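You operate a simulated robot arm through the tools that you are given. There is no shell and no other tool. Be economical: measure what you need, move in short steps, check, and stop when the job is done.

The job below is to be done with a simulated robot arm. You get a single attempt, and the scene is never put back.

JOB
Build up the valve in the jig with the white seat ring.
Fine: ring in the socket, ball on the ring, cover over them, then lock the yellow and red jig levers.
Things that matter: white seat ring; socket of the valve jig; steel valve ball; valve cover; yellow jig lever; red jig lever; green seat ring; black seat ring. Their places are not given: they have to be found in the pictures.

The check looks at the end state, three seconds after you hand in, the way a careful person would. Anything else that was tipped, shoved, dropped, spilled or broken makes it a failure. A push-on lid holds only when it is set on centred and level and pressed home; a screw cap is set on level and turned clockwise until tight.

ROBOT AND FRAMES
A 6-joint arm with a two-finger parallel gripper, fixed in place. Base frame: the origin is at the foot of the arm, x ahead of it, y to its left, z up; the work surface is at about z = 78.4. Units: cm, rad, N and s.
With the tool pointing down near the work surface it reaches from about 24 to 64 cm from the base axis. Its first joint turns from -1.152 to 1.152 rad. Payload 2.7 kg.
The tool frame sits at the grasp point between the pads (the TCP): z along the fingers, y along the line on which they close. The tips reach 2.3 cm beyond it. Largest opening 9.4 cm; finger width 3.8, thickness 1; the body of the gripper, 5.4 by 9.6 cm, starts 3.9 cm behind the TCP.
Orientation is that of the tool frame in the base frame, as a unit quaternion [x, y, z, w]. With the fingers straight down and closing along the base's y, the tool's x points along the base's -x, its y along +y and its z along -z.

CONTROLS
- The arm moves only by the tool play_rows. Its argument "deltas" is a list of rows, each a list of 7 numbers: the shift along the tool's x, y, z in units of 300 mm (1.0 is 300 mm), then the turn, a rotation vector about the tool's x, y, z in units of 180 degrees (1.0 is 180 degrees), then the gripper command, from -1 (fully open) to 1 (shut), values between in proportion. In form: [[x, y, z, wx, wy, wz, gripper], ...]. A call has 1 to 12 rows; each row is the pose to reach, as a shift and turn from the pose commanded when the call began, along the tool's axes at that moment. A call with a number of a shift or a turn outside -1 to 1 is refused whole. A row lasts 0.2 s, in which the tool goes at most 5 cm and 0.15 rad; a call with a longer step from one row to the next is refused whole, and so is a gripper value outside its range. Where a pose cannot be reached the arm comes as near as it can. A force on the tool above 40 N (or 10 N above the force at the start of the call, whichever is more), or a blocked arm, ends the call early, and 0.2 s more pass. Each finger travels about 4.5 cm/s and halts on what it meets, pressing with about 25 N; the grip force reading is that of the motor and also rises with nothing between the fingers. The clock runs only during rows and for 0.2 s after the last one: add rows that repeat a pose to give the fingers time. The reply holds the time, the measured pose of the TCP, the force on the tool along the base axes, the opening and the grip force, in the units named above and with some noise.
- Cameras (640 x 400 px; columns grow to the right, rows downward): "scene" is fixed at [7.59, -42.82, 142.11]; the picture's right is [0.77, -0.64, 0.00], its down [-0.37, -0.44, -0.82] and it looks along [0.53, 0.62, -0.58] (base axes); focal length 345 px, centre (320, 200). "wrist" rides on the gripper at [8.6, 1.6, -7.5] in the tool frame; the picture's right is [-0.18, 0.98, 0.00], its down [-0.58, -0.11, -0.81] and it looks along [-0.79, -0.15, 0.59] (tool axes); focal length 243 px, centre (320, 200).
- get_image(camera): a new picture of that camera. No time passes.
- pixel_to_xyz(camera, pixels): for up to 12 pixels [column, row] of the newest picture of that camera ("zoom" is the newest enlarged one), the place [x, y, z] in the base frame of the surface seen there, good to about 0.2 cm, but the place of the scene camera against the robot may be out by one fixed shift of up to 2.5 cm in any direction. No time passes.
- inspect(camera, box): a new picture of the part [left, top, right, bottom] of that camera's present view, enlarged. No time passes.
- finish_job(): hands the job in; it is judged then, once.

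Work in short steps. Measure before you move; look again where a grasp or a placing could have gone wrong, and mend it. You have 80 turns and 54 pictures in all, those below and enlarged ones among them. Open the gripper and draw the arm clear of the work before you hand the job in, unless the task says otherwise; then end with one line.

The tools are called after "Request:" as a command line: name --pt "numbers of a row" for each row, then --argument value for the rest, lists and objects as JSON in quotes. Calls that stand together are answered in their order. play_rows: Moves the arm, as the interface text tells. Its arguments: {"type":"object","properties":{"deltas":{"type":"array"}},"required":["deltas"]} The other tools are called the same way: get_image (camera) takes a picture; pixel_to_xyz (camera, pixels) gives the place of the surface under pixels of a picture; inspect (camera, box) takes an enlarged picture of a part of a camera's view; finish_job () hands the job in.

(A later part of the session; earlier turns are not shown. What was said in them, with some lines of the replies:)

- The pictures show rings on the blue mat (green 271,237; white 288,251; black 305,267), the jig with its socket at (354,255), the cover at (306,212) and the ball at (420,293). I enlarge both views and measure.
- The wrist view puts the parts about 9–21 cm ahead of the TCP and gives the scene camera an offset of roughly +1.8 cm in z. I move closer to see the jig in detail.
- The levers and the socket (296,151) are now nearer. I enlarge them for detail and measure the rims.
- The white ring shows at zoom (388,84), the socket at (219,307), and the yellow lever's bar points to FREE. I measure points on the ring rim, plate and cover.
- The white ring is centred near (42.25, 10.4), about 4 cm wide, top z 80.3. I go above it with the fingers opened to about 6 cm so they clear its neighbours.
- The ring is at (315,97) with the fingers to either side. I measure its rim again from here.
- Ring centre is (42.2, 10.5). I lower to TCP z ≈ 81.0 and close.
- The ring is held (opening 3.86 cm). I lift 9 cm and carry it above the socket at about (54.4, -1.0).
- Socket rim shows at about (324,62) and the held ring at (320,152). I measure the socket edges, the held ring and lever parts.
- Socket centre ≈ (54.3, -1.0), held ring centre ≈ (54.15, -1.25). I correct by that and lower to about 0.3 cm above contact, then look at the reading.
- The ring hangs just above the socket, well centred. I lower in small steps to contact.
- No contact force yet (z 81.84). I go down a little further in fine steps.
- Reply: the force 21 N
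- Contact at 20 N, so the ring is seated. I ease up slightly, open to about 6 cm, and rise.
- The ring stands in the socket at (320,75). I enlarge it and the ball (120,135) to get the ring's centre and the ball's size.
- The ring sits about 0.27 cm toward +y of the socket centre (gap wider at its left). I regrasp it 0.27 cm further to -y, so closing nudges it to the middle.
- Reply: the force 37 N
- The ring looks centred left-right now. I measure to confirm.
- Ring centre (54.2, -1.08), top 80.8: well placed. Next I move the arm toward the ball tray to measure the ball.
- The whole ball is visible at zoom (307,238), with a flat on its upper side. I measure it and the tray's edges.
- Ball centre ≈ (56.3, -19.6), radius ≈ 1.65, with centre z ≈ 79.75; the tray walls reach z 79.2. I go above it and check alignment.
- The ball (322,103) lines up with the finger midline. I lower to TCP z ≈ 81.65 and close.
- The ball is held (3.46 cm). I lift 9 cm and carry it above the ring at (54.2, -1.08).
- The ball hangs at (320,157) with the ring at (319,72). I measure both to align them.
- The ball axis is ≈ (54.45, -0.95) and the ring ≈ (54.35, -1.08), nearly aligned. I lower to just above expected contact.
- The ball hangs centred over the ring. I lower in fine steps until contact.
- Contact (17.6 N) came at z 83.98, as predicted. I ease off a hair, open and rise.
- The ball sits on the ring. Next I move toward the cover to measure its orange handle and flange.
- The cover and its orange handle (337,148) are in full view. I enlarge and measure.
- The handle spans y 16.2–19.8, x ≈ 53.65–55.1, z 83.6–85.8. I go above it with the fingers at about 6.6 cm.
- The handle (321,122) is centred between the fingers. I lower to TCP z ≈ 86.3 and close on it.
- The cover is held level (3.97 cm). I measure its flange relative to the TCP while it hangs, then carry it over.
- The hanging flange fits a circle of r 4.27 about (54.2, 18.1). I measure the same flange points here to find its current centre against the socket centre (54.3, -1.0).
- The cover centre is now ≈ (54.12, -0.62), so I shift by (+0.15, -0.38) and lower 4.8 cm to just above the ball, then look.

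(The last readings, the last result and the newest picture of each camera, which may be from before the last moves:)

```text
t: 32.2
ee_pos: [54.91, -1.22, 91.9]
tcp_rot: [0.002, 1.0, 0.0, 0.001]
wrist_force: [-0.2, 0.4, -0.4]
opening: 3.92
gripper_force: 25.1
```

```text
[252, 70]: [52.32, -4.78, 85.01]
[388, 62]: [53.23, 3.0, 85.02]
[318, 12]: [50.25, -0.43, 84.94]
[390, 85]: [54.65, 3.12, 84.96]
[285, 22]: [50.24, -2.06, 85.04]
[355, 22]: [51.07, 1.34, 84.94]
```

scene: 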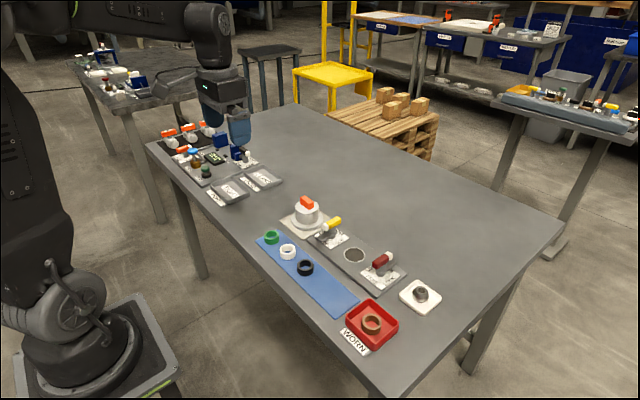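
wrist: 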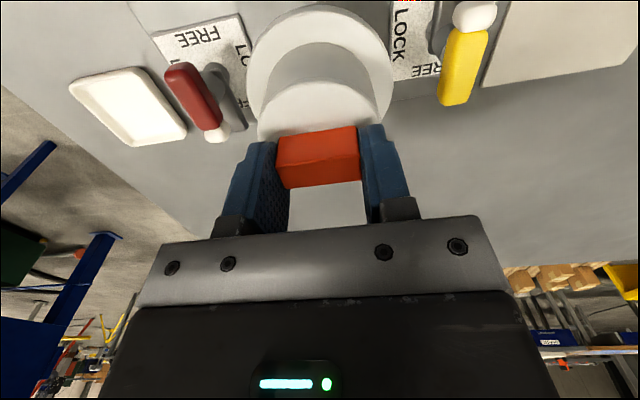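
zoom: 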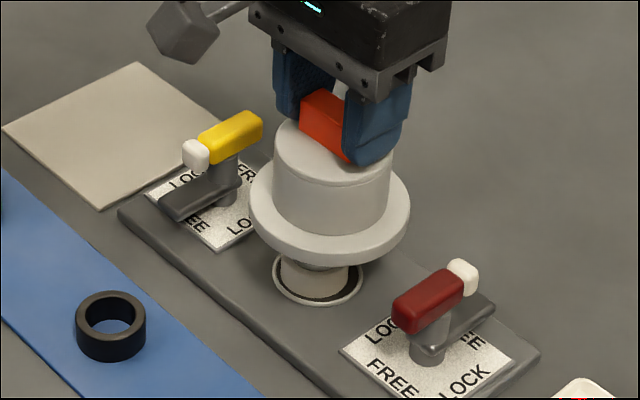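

The cover centre reads (54.45, -1.08); a -0.12 shift in x matches the socket. I lower over the ball in moderate steps to about 0.5 cm above seating; any contact will stop the call.

Request:
play_rows --pt "0.004 0.002 0.03 0 0 0 0.4" --pt "0.004 0.002 0.06 0 0 0 0.4" --pt "0.004 0.002 0.09 0 0 0 0.4" --pt "0.004 0.002 0.12 0 0 0 0.4" --pt "0.004 0.002 0.14 0 0 0 0.4" --pt "0.004 0.002 0.14 0 0 0 0.4"

Request:
inspect --camera "scene" --box '[290, 190, 420, 285]'

```text
t: 33.6
ee_pos: [54.47, -1.34, 87.74]
tcp_rot: [0.0, 1.0, 0.001, 0.001]
wrist_force: [-0.1, 0.3, -0.8]
opening: 3.96
gripper_force: 24.9
```

```text
4.21 times, centred on (355, 238) of scene
```

zoom: 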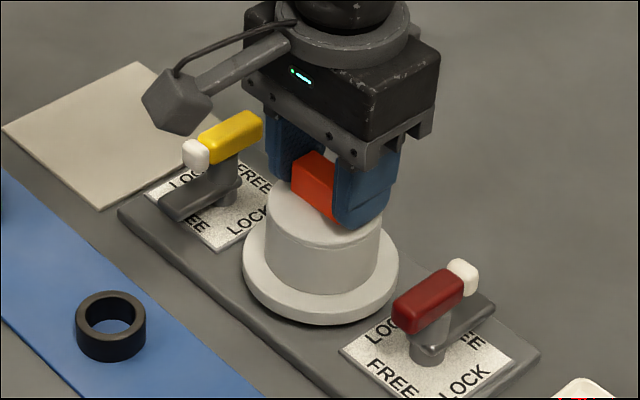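

No contact yet and the cover surrounds the ball. I go down finely to contact.

Request:
play_rows --pt "0 0 0.006 0 0 0 0.4" --pt "0 0 0.012 0 0 0 0.4" --pt "0 0 0.017 0 0 0 0.4" --pt "0 0 0.021 0 0 0 0.4" --pt "0 0 0.025 0 0 0 0.4" --pt "0 0 0.028 0 0 0 0.4" --pt "0 0 0.031 0 0 0 0.4"

Request:
get_image --camera "wrist"

```text
t: 35.2
ee_pos: [54.5, -1.21, 86.89]
tcp_rot: [0.001, 1.0, 0.001, 0.0]
wrist_force: [-1.1, -1.8, 5.0]
opening: 3.97
gripper_force: 25.7
```

```text
16 pictures are left
```

wrist: 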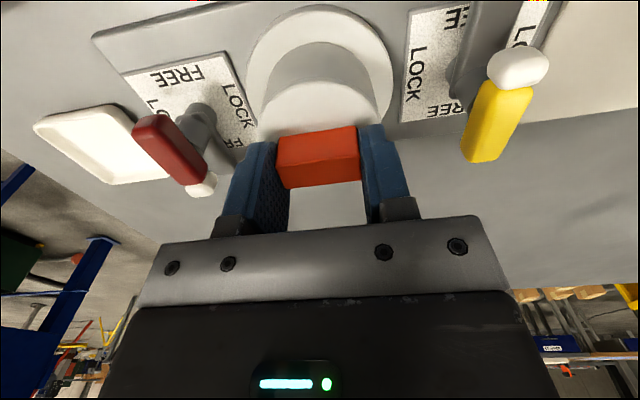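

Contact begins (5 N) at z 86.89, the expected seat height. I press a bit more and measure the flange top and the plate.

Request:
play_rows --pt "0 0 0.003 0 0 0 0.4" --pt "0 0 0.006 0 0 0 0.4" --pt "0 0 0.006 0 0 0 0.4"

Request:
pixel_to_xyz --camera "wrist" --pixels '[[252, 70], [388, 62], [318, 12], [390, 85], [285, 22], [355, 22], [200, 50], [395, 30], [420, 130]]'

```text
t: 36.0
ee_pos: [54.63, -1.08, 86.75]
tcp_rot: [0.0, 1.0, 0.001, 0.003]
wrist_force: [-3.5, -1.4, 23.8]
opening: 3.99
gripper_force: 25.0
```

```text
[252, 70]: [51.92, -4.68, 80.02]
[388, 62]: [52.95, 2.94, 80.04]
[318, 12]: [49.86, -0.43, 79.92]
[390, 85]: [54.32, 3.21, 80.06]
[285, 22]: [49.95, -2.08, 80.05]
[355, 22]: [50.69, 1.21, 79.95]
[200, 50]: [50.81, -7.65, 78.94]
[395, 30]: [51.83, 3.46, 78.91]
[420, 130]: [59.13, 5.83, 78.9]
```

The flange top is level at 80.0, 1.07 above the plate, and centred at (54.1, -1.05): the cover is seated. I release and rise.

Request:
play_rows --pt "0 0 -0.006 0 0 0 0.4" --pt "0 0 -0.006 0 0 0 0" --pt "0 0 -0.006 0 0 0 -0.2" --pt "0 0 -0.006 0 0 0 -0.2" --pt "0 0 -0.1 0 0 0 -0.2" --pt "0 0 -0.2 0 0 0 -0.2" --pt "0.1 0 -0.3 0 0 0 -0.2" --pt "0.2 0 -0.3 0 0 0 -0.2" --pt "0.2 0 -0.3 0 0 0 -0.2"

Request:
get_image --camera "wrist"

Request:
inspect --camera "scene" --box '[290, 190, 420, 285]'

```text
t: 38.0
ee_pos: [48.56, -1.39, 95.46]
tcp_rot: [0.001, 1.0, 0.001, 0.001]
wrist_force: [0.1, -1.0, -0.2]
opening: 5.65
gripper_force: 0.0
```

```text
15 pictures are left
```

wrist: 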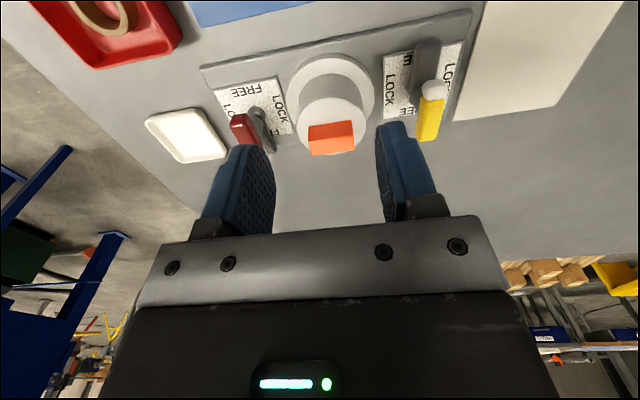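

```text
4.21 times, centred on (355, 238) of scene
```

zoom: 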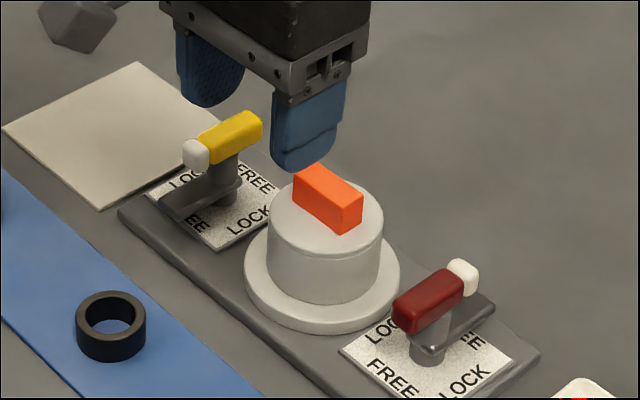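

The cover stays level on the jig. I enlarge the levers and measure posts, bars and handles.

Request:
inspect --camera "wrist" --box '[370, 20, 480, 150]'

Request:
pixel_to_xyz --camera "zoom" --pixels '[[370, 85], [355, 150], [330, 195], [350, 225], [335, 275], [320, 330], [310, 360], [330, 250], [290, 195], [200, 165], [300, 100], [430, 100]]'

```text
3.08 times, centred on (425, 85) of wrist
```

zoom: 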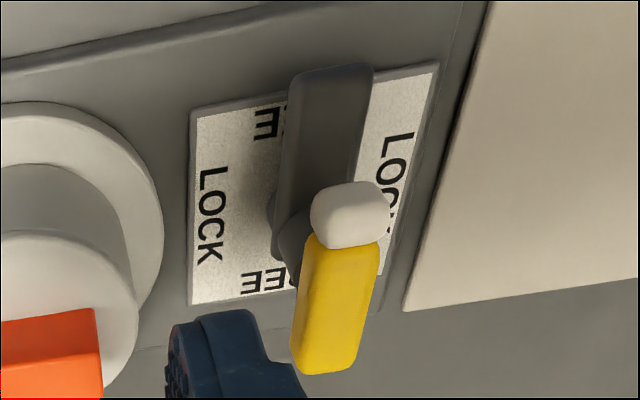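

```text
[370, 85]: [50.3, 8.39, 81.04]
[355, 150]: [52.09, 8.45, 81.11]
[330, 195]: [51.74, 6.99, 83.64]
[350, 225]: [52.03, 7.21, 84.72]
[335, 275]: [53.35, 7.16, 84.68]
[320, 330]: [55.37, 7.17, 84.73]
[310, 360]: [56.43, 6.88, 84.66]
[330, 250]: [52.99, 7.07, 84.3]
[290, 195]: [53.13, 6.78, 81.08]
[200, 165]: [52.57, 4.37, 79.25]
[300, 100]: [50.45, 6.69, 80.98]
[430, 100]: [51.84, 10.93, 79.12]
```

The yellow handle lies along x (51.2–57), about 1.6 wide, above a post near (54.2, 7.4), with its bar pointing at FREE (-x). I measure its edges and the label plate corners to fix the pivot, and the red lever too.

Request:
pixel_to_xyz --camera "zoom" --pixels '[[308, 285], [372, 285], [340, 285], [192, 112], [436, 66], [192, 302], [392, 245], [278, 230], [300, 75], [340, 68], [318, 215], [388, 210]]'

Request:
inspect --camera "wrist" --box '[200, 60, 310, 160]'

Request:
pixel_to_xyz --camera "wrist" --pixels '[[235, 122], [245, 120], [240, 130], [245, 142], [234, 116], [254, 113], [262, 128], [272, 148], [216, 93], [277, 80], [294, 130], [256, 120]]'

```text
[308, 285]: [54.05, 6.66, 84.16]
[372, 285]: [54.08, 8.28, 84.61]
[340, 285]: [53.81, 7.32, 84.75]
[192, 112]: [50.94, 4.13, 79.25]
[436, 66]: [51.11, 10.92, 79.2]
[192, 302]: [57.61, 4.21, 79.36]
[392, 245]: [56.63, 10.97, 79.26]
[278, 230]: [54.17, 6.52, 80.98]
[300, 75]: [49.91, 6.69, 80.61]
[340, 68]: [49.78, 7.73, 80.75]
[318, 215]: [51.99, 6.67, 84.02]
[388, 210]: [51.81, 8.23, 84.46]
```

```text
4.00 times, centred on (255, 110) of wrist
```

zoom: 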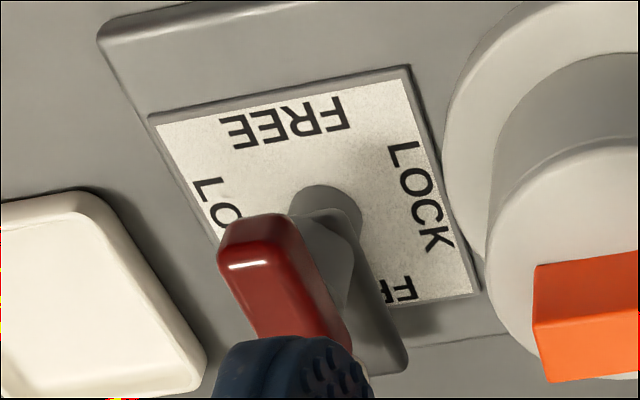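

```text
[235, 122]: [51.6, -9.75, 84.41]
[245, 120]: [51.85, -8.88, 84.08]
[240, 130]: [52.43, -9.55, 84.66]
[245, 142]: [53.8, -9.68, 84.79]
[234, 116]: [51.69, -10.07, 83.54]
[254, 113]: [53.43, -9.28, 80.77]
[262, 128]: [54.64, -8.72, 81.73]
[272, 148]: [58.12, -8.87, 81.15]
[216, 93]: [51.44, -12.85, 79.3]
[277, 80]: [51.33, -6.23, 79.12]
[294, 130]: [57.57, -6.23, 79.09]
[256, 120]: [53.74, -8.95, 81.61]
```

The plates give pivots: yellow ≈ (54.3, 7.5), red ≈ (54.3, -9.5). The bar is 4.5 cm long, so it reaches over the cover's flange when turned toward the socket. I move above the yellow handle.

Request:
play_rows --pt "-0.065 0.1 0 0 0 0 0" --pt "-0.13 0.2 0 0 0 0 0.15" --pt "-0.192 0.295 0 0 0 0 0.15" --pt "-0.192 0.295 0.12 0 0 0 0.15" --pt "-0.192 0.295 0.21 0 0 0 0.15" --pt "-0.192 0.295 0.21 0 0 0 0.15"

Request:
get_image --camera "wrist"

```text
t: 39.4
ee_pos: [54.49, 7.6, 89.4]
tcp_rot: [0.001, 1.0, 0.001, 0.0]
wrist_force: [-0.1, -0.6, 0.1]
opening: 4.01
gripper_force: 0.0
```

```text
11 pictures are left
```

wrist: 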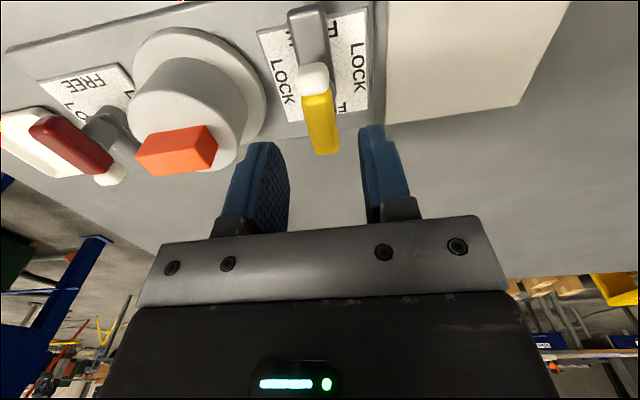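

The yellow handle (320,120) is midway between the fingers. I lower to z ≈ 85.8 and close on it.

Request:
play_rows --pt "0.004 0 0.06 0 0 0 0.15" --pt "0.004 0 0.12 0 0 0 0.15" --pt "0.004 0 0.12 0 0 0 0.15" --pt "0.004 0 0.12 0 0 0 0.8" --pt "0.004 0 0.12 0 0 0 0.8" --pt "0.004 0 0.12 0 0 0 0.8" --pt "0.004 0 0.12 0 0 0 0.8"

```text
t: 41.0
ee_pos: [54.16, 7.74, 85.72]
tcp_rot: [0.0, 1.0, 0.001, 0.001]
wrist_force: [0.8, -4.3, -3.0]
opening: 1.77
gripper_force: 45.3
```

Handle gripped (1.77 cm). I turn counter-clockwise seen from above (negative about tool z) to swing the bar toward the socket, first a third of the way to check.

Request:
play_rows --pt "0 0 0 0 0 -0.045 0.8" --pt "0 0 0 0 0 -0.09 0.8" --pt "0 0 0 0 0 -0.135 0.8" --pt "0 0 0 0 0 -0.18 0.8" --pt "0 0 0 0 0 -0.18 0.8"

Request:
inspect --camera "scene" --box '[290, 190, 420, 285]'

```text
t: 42.2
ee_pos: [54.38, 7.49, 85.69]
tcp_rot: [-0.28, 0.96, 0.001, 0.001]
wrist_force: [13.4, -18.6, -7.5]
opening: 1.77
gripper_force: 44.9
```

```text
4.21 times, centred on (355, 238) of scene
```

zoom: 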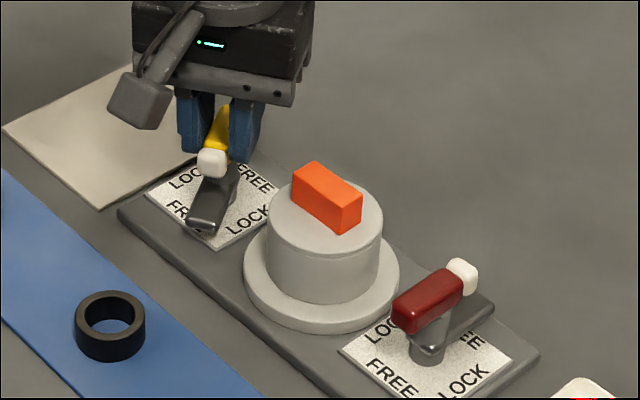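

It turns correctly (bar swinging toward the socket). A side force of about 23 N shows a small pivot offset, so I shift ~0.14 cm along tool -y and continue to 90°.

Request:
play_rows --pt "0 -0.004 0 0 0 -0.02 0.8" --pt "0 -0.005 0 0 0 -0.06 0.8" --pt "0 -0.005 0 0 0 -0.1 0.8" --pt "0 -0.005 0 0 0 -0.14 0.8" --pt "0 -0.005 0 0 0 -0.18 0.8" --pt "0 -0.005 0 0 0 -0.22 0.8" --pt "0 -0.005 0 0 0 -0.26 0.8" --pt "0 -0.005 0 0 0 -0.3 0.8" --pt "0 -0.005 0 0 0 -0.32 0.8" --pt "0 -0.005 0 0 0 -0.32 0.8"

Request:
inspect --camera "scene" --box '[290, 190, 420, 285]'

```text
t: 44.4
ee_pos: [54.43, 7.31, 85.68]
tcp_rot: [-0.706, 0.708, -0.002, 0.005]
wrist_force: [8.5, -1.8, -5.5]
opening: 1.8
gripper_force: 44.9
stopped in row 10: the force on the tool passed its limit (the readings are from after the stop); the commanded pose is now the measured one
```

```text
4.21 times, centred on (355, 238) of scene
```

zoom: 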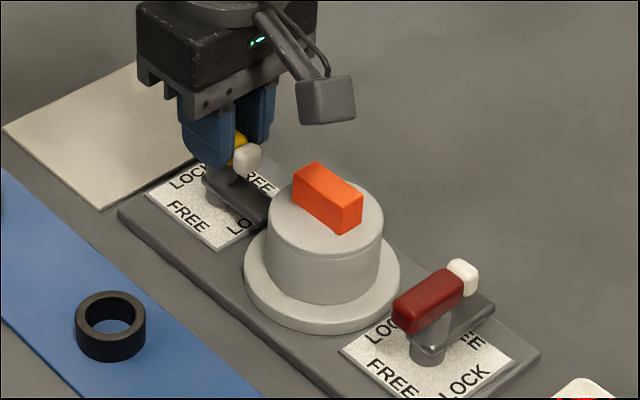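

The yellow lever reached its stop at about 90° toward the socket. I open, rise 6 cm, and turn the tool back.

Request:
play_rows --pt "0 0 0 0 0 0 0.4" --pt "0 0 0 0 0 0 0.15" --pt "0 0 0 0 0 0 0.15" --pt "0 0 -0.08 0 0 0 0.15" --pt "0 0 -0.16 0 0 0 0.15" --pt "0 0 -0.24 0 0 0 0.15" --pt "0 0 -0.24 0 0 0 0.15"

Request:
play_rows --pt "0 0 0 0 0 0.045 0.15" --pt "0 0 0 0 0 0.09 0.15" --pt "0 0 0 0 0 0.135 0.15" --pt "0 0 0 0 0 0.18 0.15" --pt "0 0 0 0 0 0.225 0.15" --pt "0 0 0 0 0 0.27 0.15" --pt "0 0 0 0 0 0.315 0.15" --pt "0 0 0 0 0 0.36 0.15" --pt "0 0 0 0 0 0.405 0.15" --pt "0 0 0 0 0 0.45 0.15" --pt "0 0 0 0 0 0.4975 0.15" --pt "0 0 0 0 0 0.4975 0.15"

```text
t: 46.0
ee_pos: [54.19, 7.31, 92.83]
tcp_rot: [-0.707, 0.707, -0.003, 0.004]
wrist_force: [0.1, -0.1, 0.3]
opening: 4.01
gripper_force: 0.1
```

```text
t: 48.6
ee_pos: [54.25, 7.35, 92.91]
tcp_rot: [-0.003, 1.0, 0.001, 0.004]
wrist_force: [-0.6, -0.2, 0.6]
opening: 3.97
gripper_force: 0.0
```

Now I carry the tool to above the red handle at (54.3, -9.5).

Request:
play_rows --pt "0 -0.14 0 0 0 0 0.15" --pt "0 -0.28 0 0 0 0 0.15" --pt "0 -0.42 0 0 0 0 0.15" --pt "0 -0.562 0 0 0 0 0.15" --pt "0 -0.562 0.06 0 0 0 0.15" --pt "0 -0.562 0.117 0 0 0 0.15" --pt "0 -0.562 0.117 0 0 0 0.15"

Request:
get_image --camera "wrist"

```text
t: 50.2
ee_pos: [54.91, -9.47, 89.32]
tcp_rot: [-0.003, 1.0, 0.001, 0.005]
wrist_force: [0.1, -0.4, 1.0]
opening: 3.98
gripper_force: 0.2
```

```text
8 pictures are left
```

wrist: 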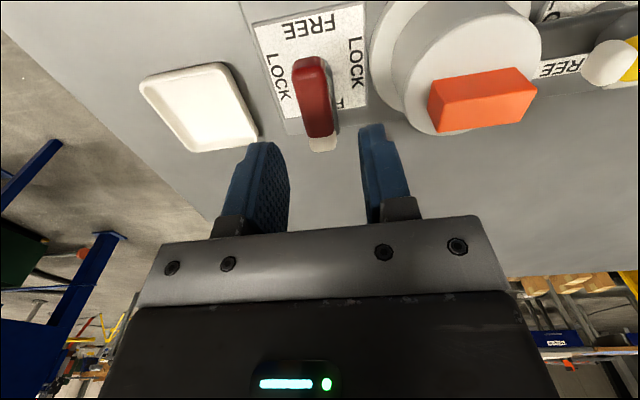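

The red handle is at (314,97), slightly left of the midline. I measure its sides.

Request:
pixel_to_xyz --camera "wrist" --pixels '[[299, 95], [330, 95], [315, 85], [316, 110], [318, 130], [308, 65], [322, 148], [256, 22], [363, 5], [367, 104], [286, 125]]'

```text
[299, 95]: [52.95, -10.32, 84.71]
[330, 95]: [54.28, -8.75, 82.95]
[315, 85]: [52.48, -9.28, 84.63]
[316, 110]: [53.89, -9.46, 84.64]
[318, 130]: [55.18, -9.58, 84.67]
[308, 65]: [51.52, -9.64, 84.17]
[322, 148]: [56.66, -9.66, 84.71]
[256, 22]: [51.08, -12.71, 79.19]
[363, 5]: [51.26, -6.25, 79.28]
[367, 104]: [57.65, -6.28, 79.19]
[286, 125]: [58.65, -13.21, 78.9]
```

The handle centre is y ≈ -9.5 and the pivot (54.35, -9.5). I trim slightly, lower to z ≈ 85.75 and close.

Request:
play_rows --pt "0.007 -0.003 0.06 0 0 0 0.15" --pt "0.007 -0.003 0.12 0 0 0 0.15" --pt "0.007 -0.003 0.12 0 0 0 0.15" --pt "0.007 -0.003 0.12 0 0 0 0.8" --pt "0.007 -0.003 0.12 0 0 0 0.8" --pt "0.007 -0.003 0.12 0 0 0 0.8" --pt "0.007 -0.003 0.12 0 0 0 0.8"

```text
t: 51.8
ee_pos: [54.35, -9.58, 85.79]
tcp_rot: [-0.004, 1.0, 0.001, 0.004]
wrist_force: [1.1, -14.5, -6.2]
opening: 1.77
gripper_force: 45.1
```

Gripped (1.77 cm); the -14.5 N in y asks for a small shift to -y. I apply it and turn the first part counter-clockwise.

Request:
play_rows --pt "0 -0.004 0 0 0 -0.02 0.8" --pt "0 -0.004 0 0 0 -0.06 0.8" --pt "0 -0.004 0 0 0 -0.1 0.8" --pt "0 -0.004 0 0 0 -0.14 0.8" --pt "0 -0.004 0 0 0 -0.18 0.8" --pt "0 -0.004 0 0 0 -0.18 0.8"

Request:
inspect --camera "scene" --box '[290, 190, 420, 285]'

```text
t: 53.2
ee_pos: [54.37, -9.61, 85.81]
tcp_rot: [-0.284, 0.959, 0.0, 0.006]
wrist_force: [13.3, -9.3, -7.9]
opening: 1.77
gripper_force: 45.0
```

```text
4.21 times, centred on (355, 238) of scene
```

zoom: 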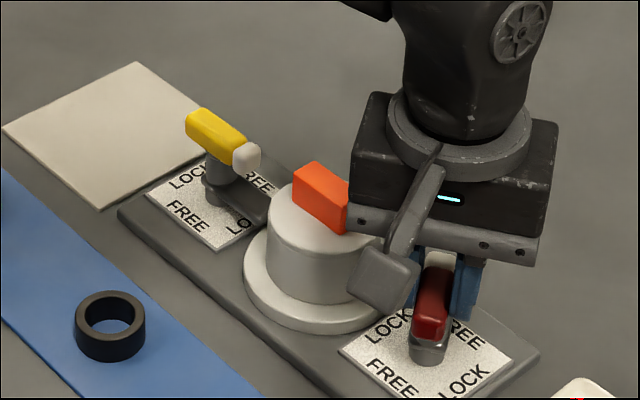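

The yellow bar now lies over the flange, and the red lever is turning the right way. I continue to 90° with a small shift.

Request:
play_rows --pt "0 -0.003 0 0 0 -0.02 0.8" --pt "0 -0.004 0 0 0 -0.06 0.8" --pt "0 -0.004 0 0 0 -0.1 0.8" --pt "0 -0.004 0 0 0 -0.14 0.8" --pt "0 -0.004 0 0 0 -0.18 0.8" --pt "0 -0.004 0 0 0 -0.22 0.8" --pt "0 -0.004 0 0 0 -0.26 0.8" --pt "0 -0.004 0 0 0 -0.3 0.8" --pt "0 -0.004 0 0 0 -0.32 0.8" --pt "0 -0.004 0 0 0 -0.32 0.8"

```text
t: 55.4
ee_pos: [54.51, -9.76, 85.83]
tcp_rot: [0.711, -0.703, 0.003, -0.005]
wrist_force: [17.3, 15.0, 6.0]
opening: 1.77
gripper_force: 45.1
```

The red lever is at about 90°. I open, rise, and back the arm away toward -x to look.

Request:
play_rows --pt "0 0 0 0 0 0 0.4" --pt "0 0 0 0 0 0 0.15" --pt "0 0 0 0 0 0 0.15" --pt "0 0 -0.08 0 0 0 0.15" --pt "0 0 -0.16 0 0 0 0.15" --pt "0 0 -0.24 0 0 0 0.15" --pt "0 0 -0.36 0 0 0 0.15" --pt "0 0.14 -0.42 0 0 0 0.15" --pt "0 0.28 -0.48 0 0 0 0.15" --pt "0 0.42 -0.5 0 0 0 0.15" --pt "0 0.42 -0.5 0 0 0 0.15"

Request:
inspect --camera "scene" --box '[290, 190, 420, 285]'

```text
t: 57.8
ee_pos: [41.76, -9.62, 100.95]
tcp_rot: [0.709, -0.705, 0.002, -0.003]
wrist_force: [-0.5, -0.9, 0.1]
opening: 3.99
gripper_force: 0.0
```

```text
4.21 times, centred on (355, 238) of scene
```

zoom: 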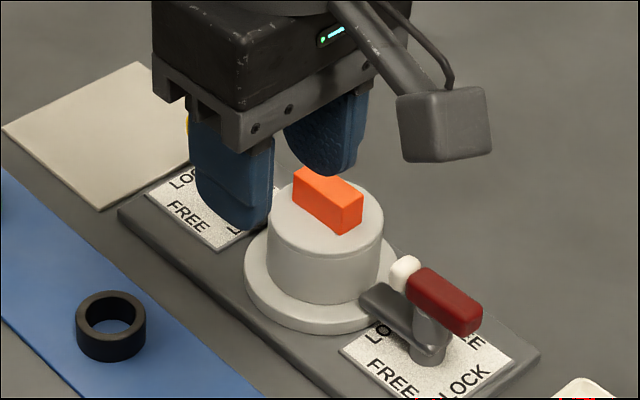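

The red bar lies over the flange at LOCK. I open the gripper fully and draw the arm further back and up, then take a final look.

Request:
play_rows --pt "0 0.05 -0.12 0 0 0 -0.5" --pt "0 0.1 -0.24 0 0 0 -1" --pt "0 0.2 -0.34 0 0 0 -1" --pt "0 0.3 -0.4 0 0 0 -1" --pt "0 0.3 -0.4 0 0 0 -1" --pt "0 0.3 -0.4 0 0 0 -1"

Request:
get_image --camera "scene"

Request:
inspect --camera "scene" --box '[290, 190, 420, 285]'

```text
t: 59.2
ee_pos: [31.98, -10.03, 112.5]
tcp_rot: [0.71, -0.705, 0.002, -0.004]
wrist_force: [-1.0, 0.3, 0.3]
opening: 9.43
gripper_force: 0.0
```

```text
5 pictures are left
```

scene: 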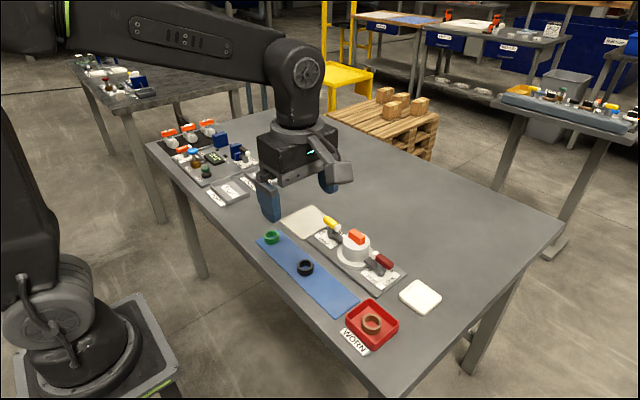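

```text
4.21 times, centred on (355, 238) of scene
```

zoom: 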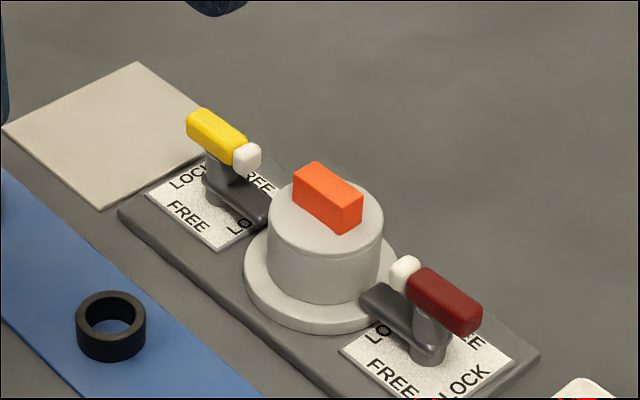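

Both bars point to LOCK over the seated, level cover. The other rings are undisturbed and the arm is clear, so I hand in.

Request:
finish_job

```text
The job is handed in.
```

The valve is built with the white seat ring in the socket, the ball on the ring and the cover seated level over them; both the yellow and red levers are turned to LOCK, and the job is handed in.
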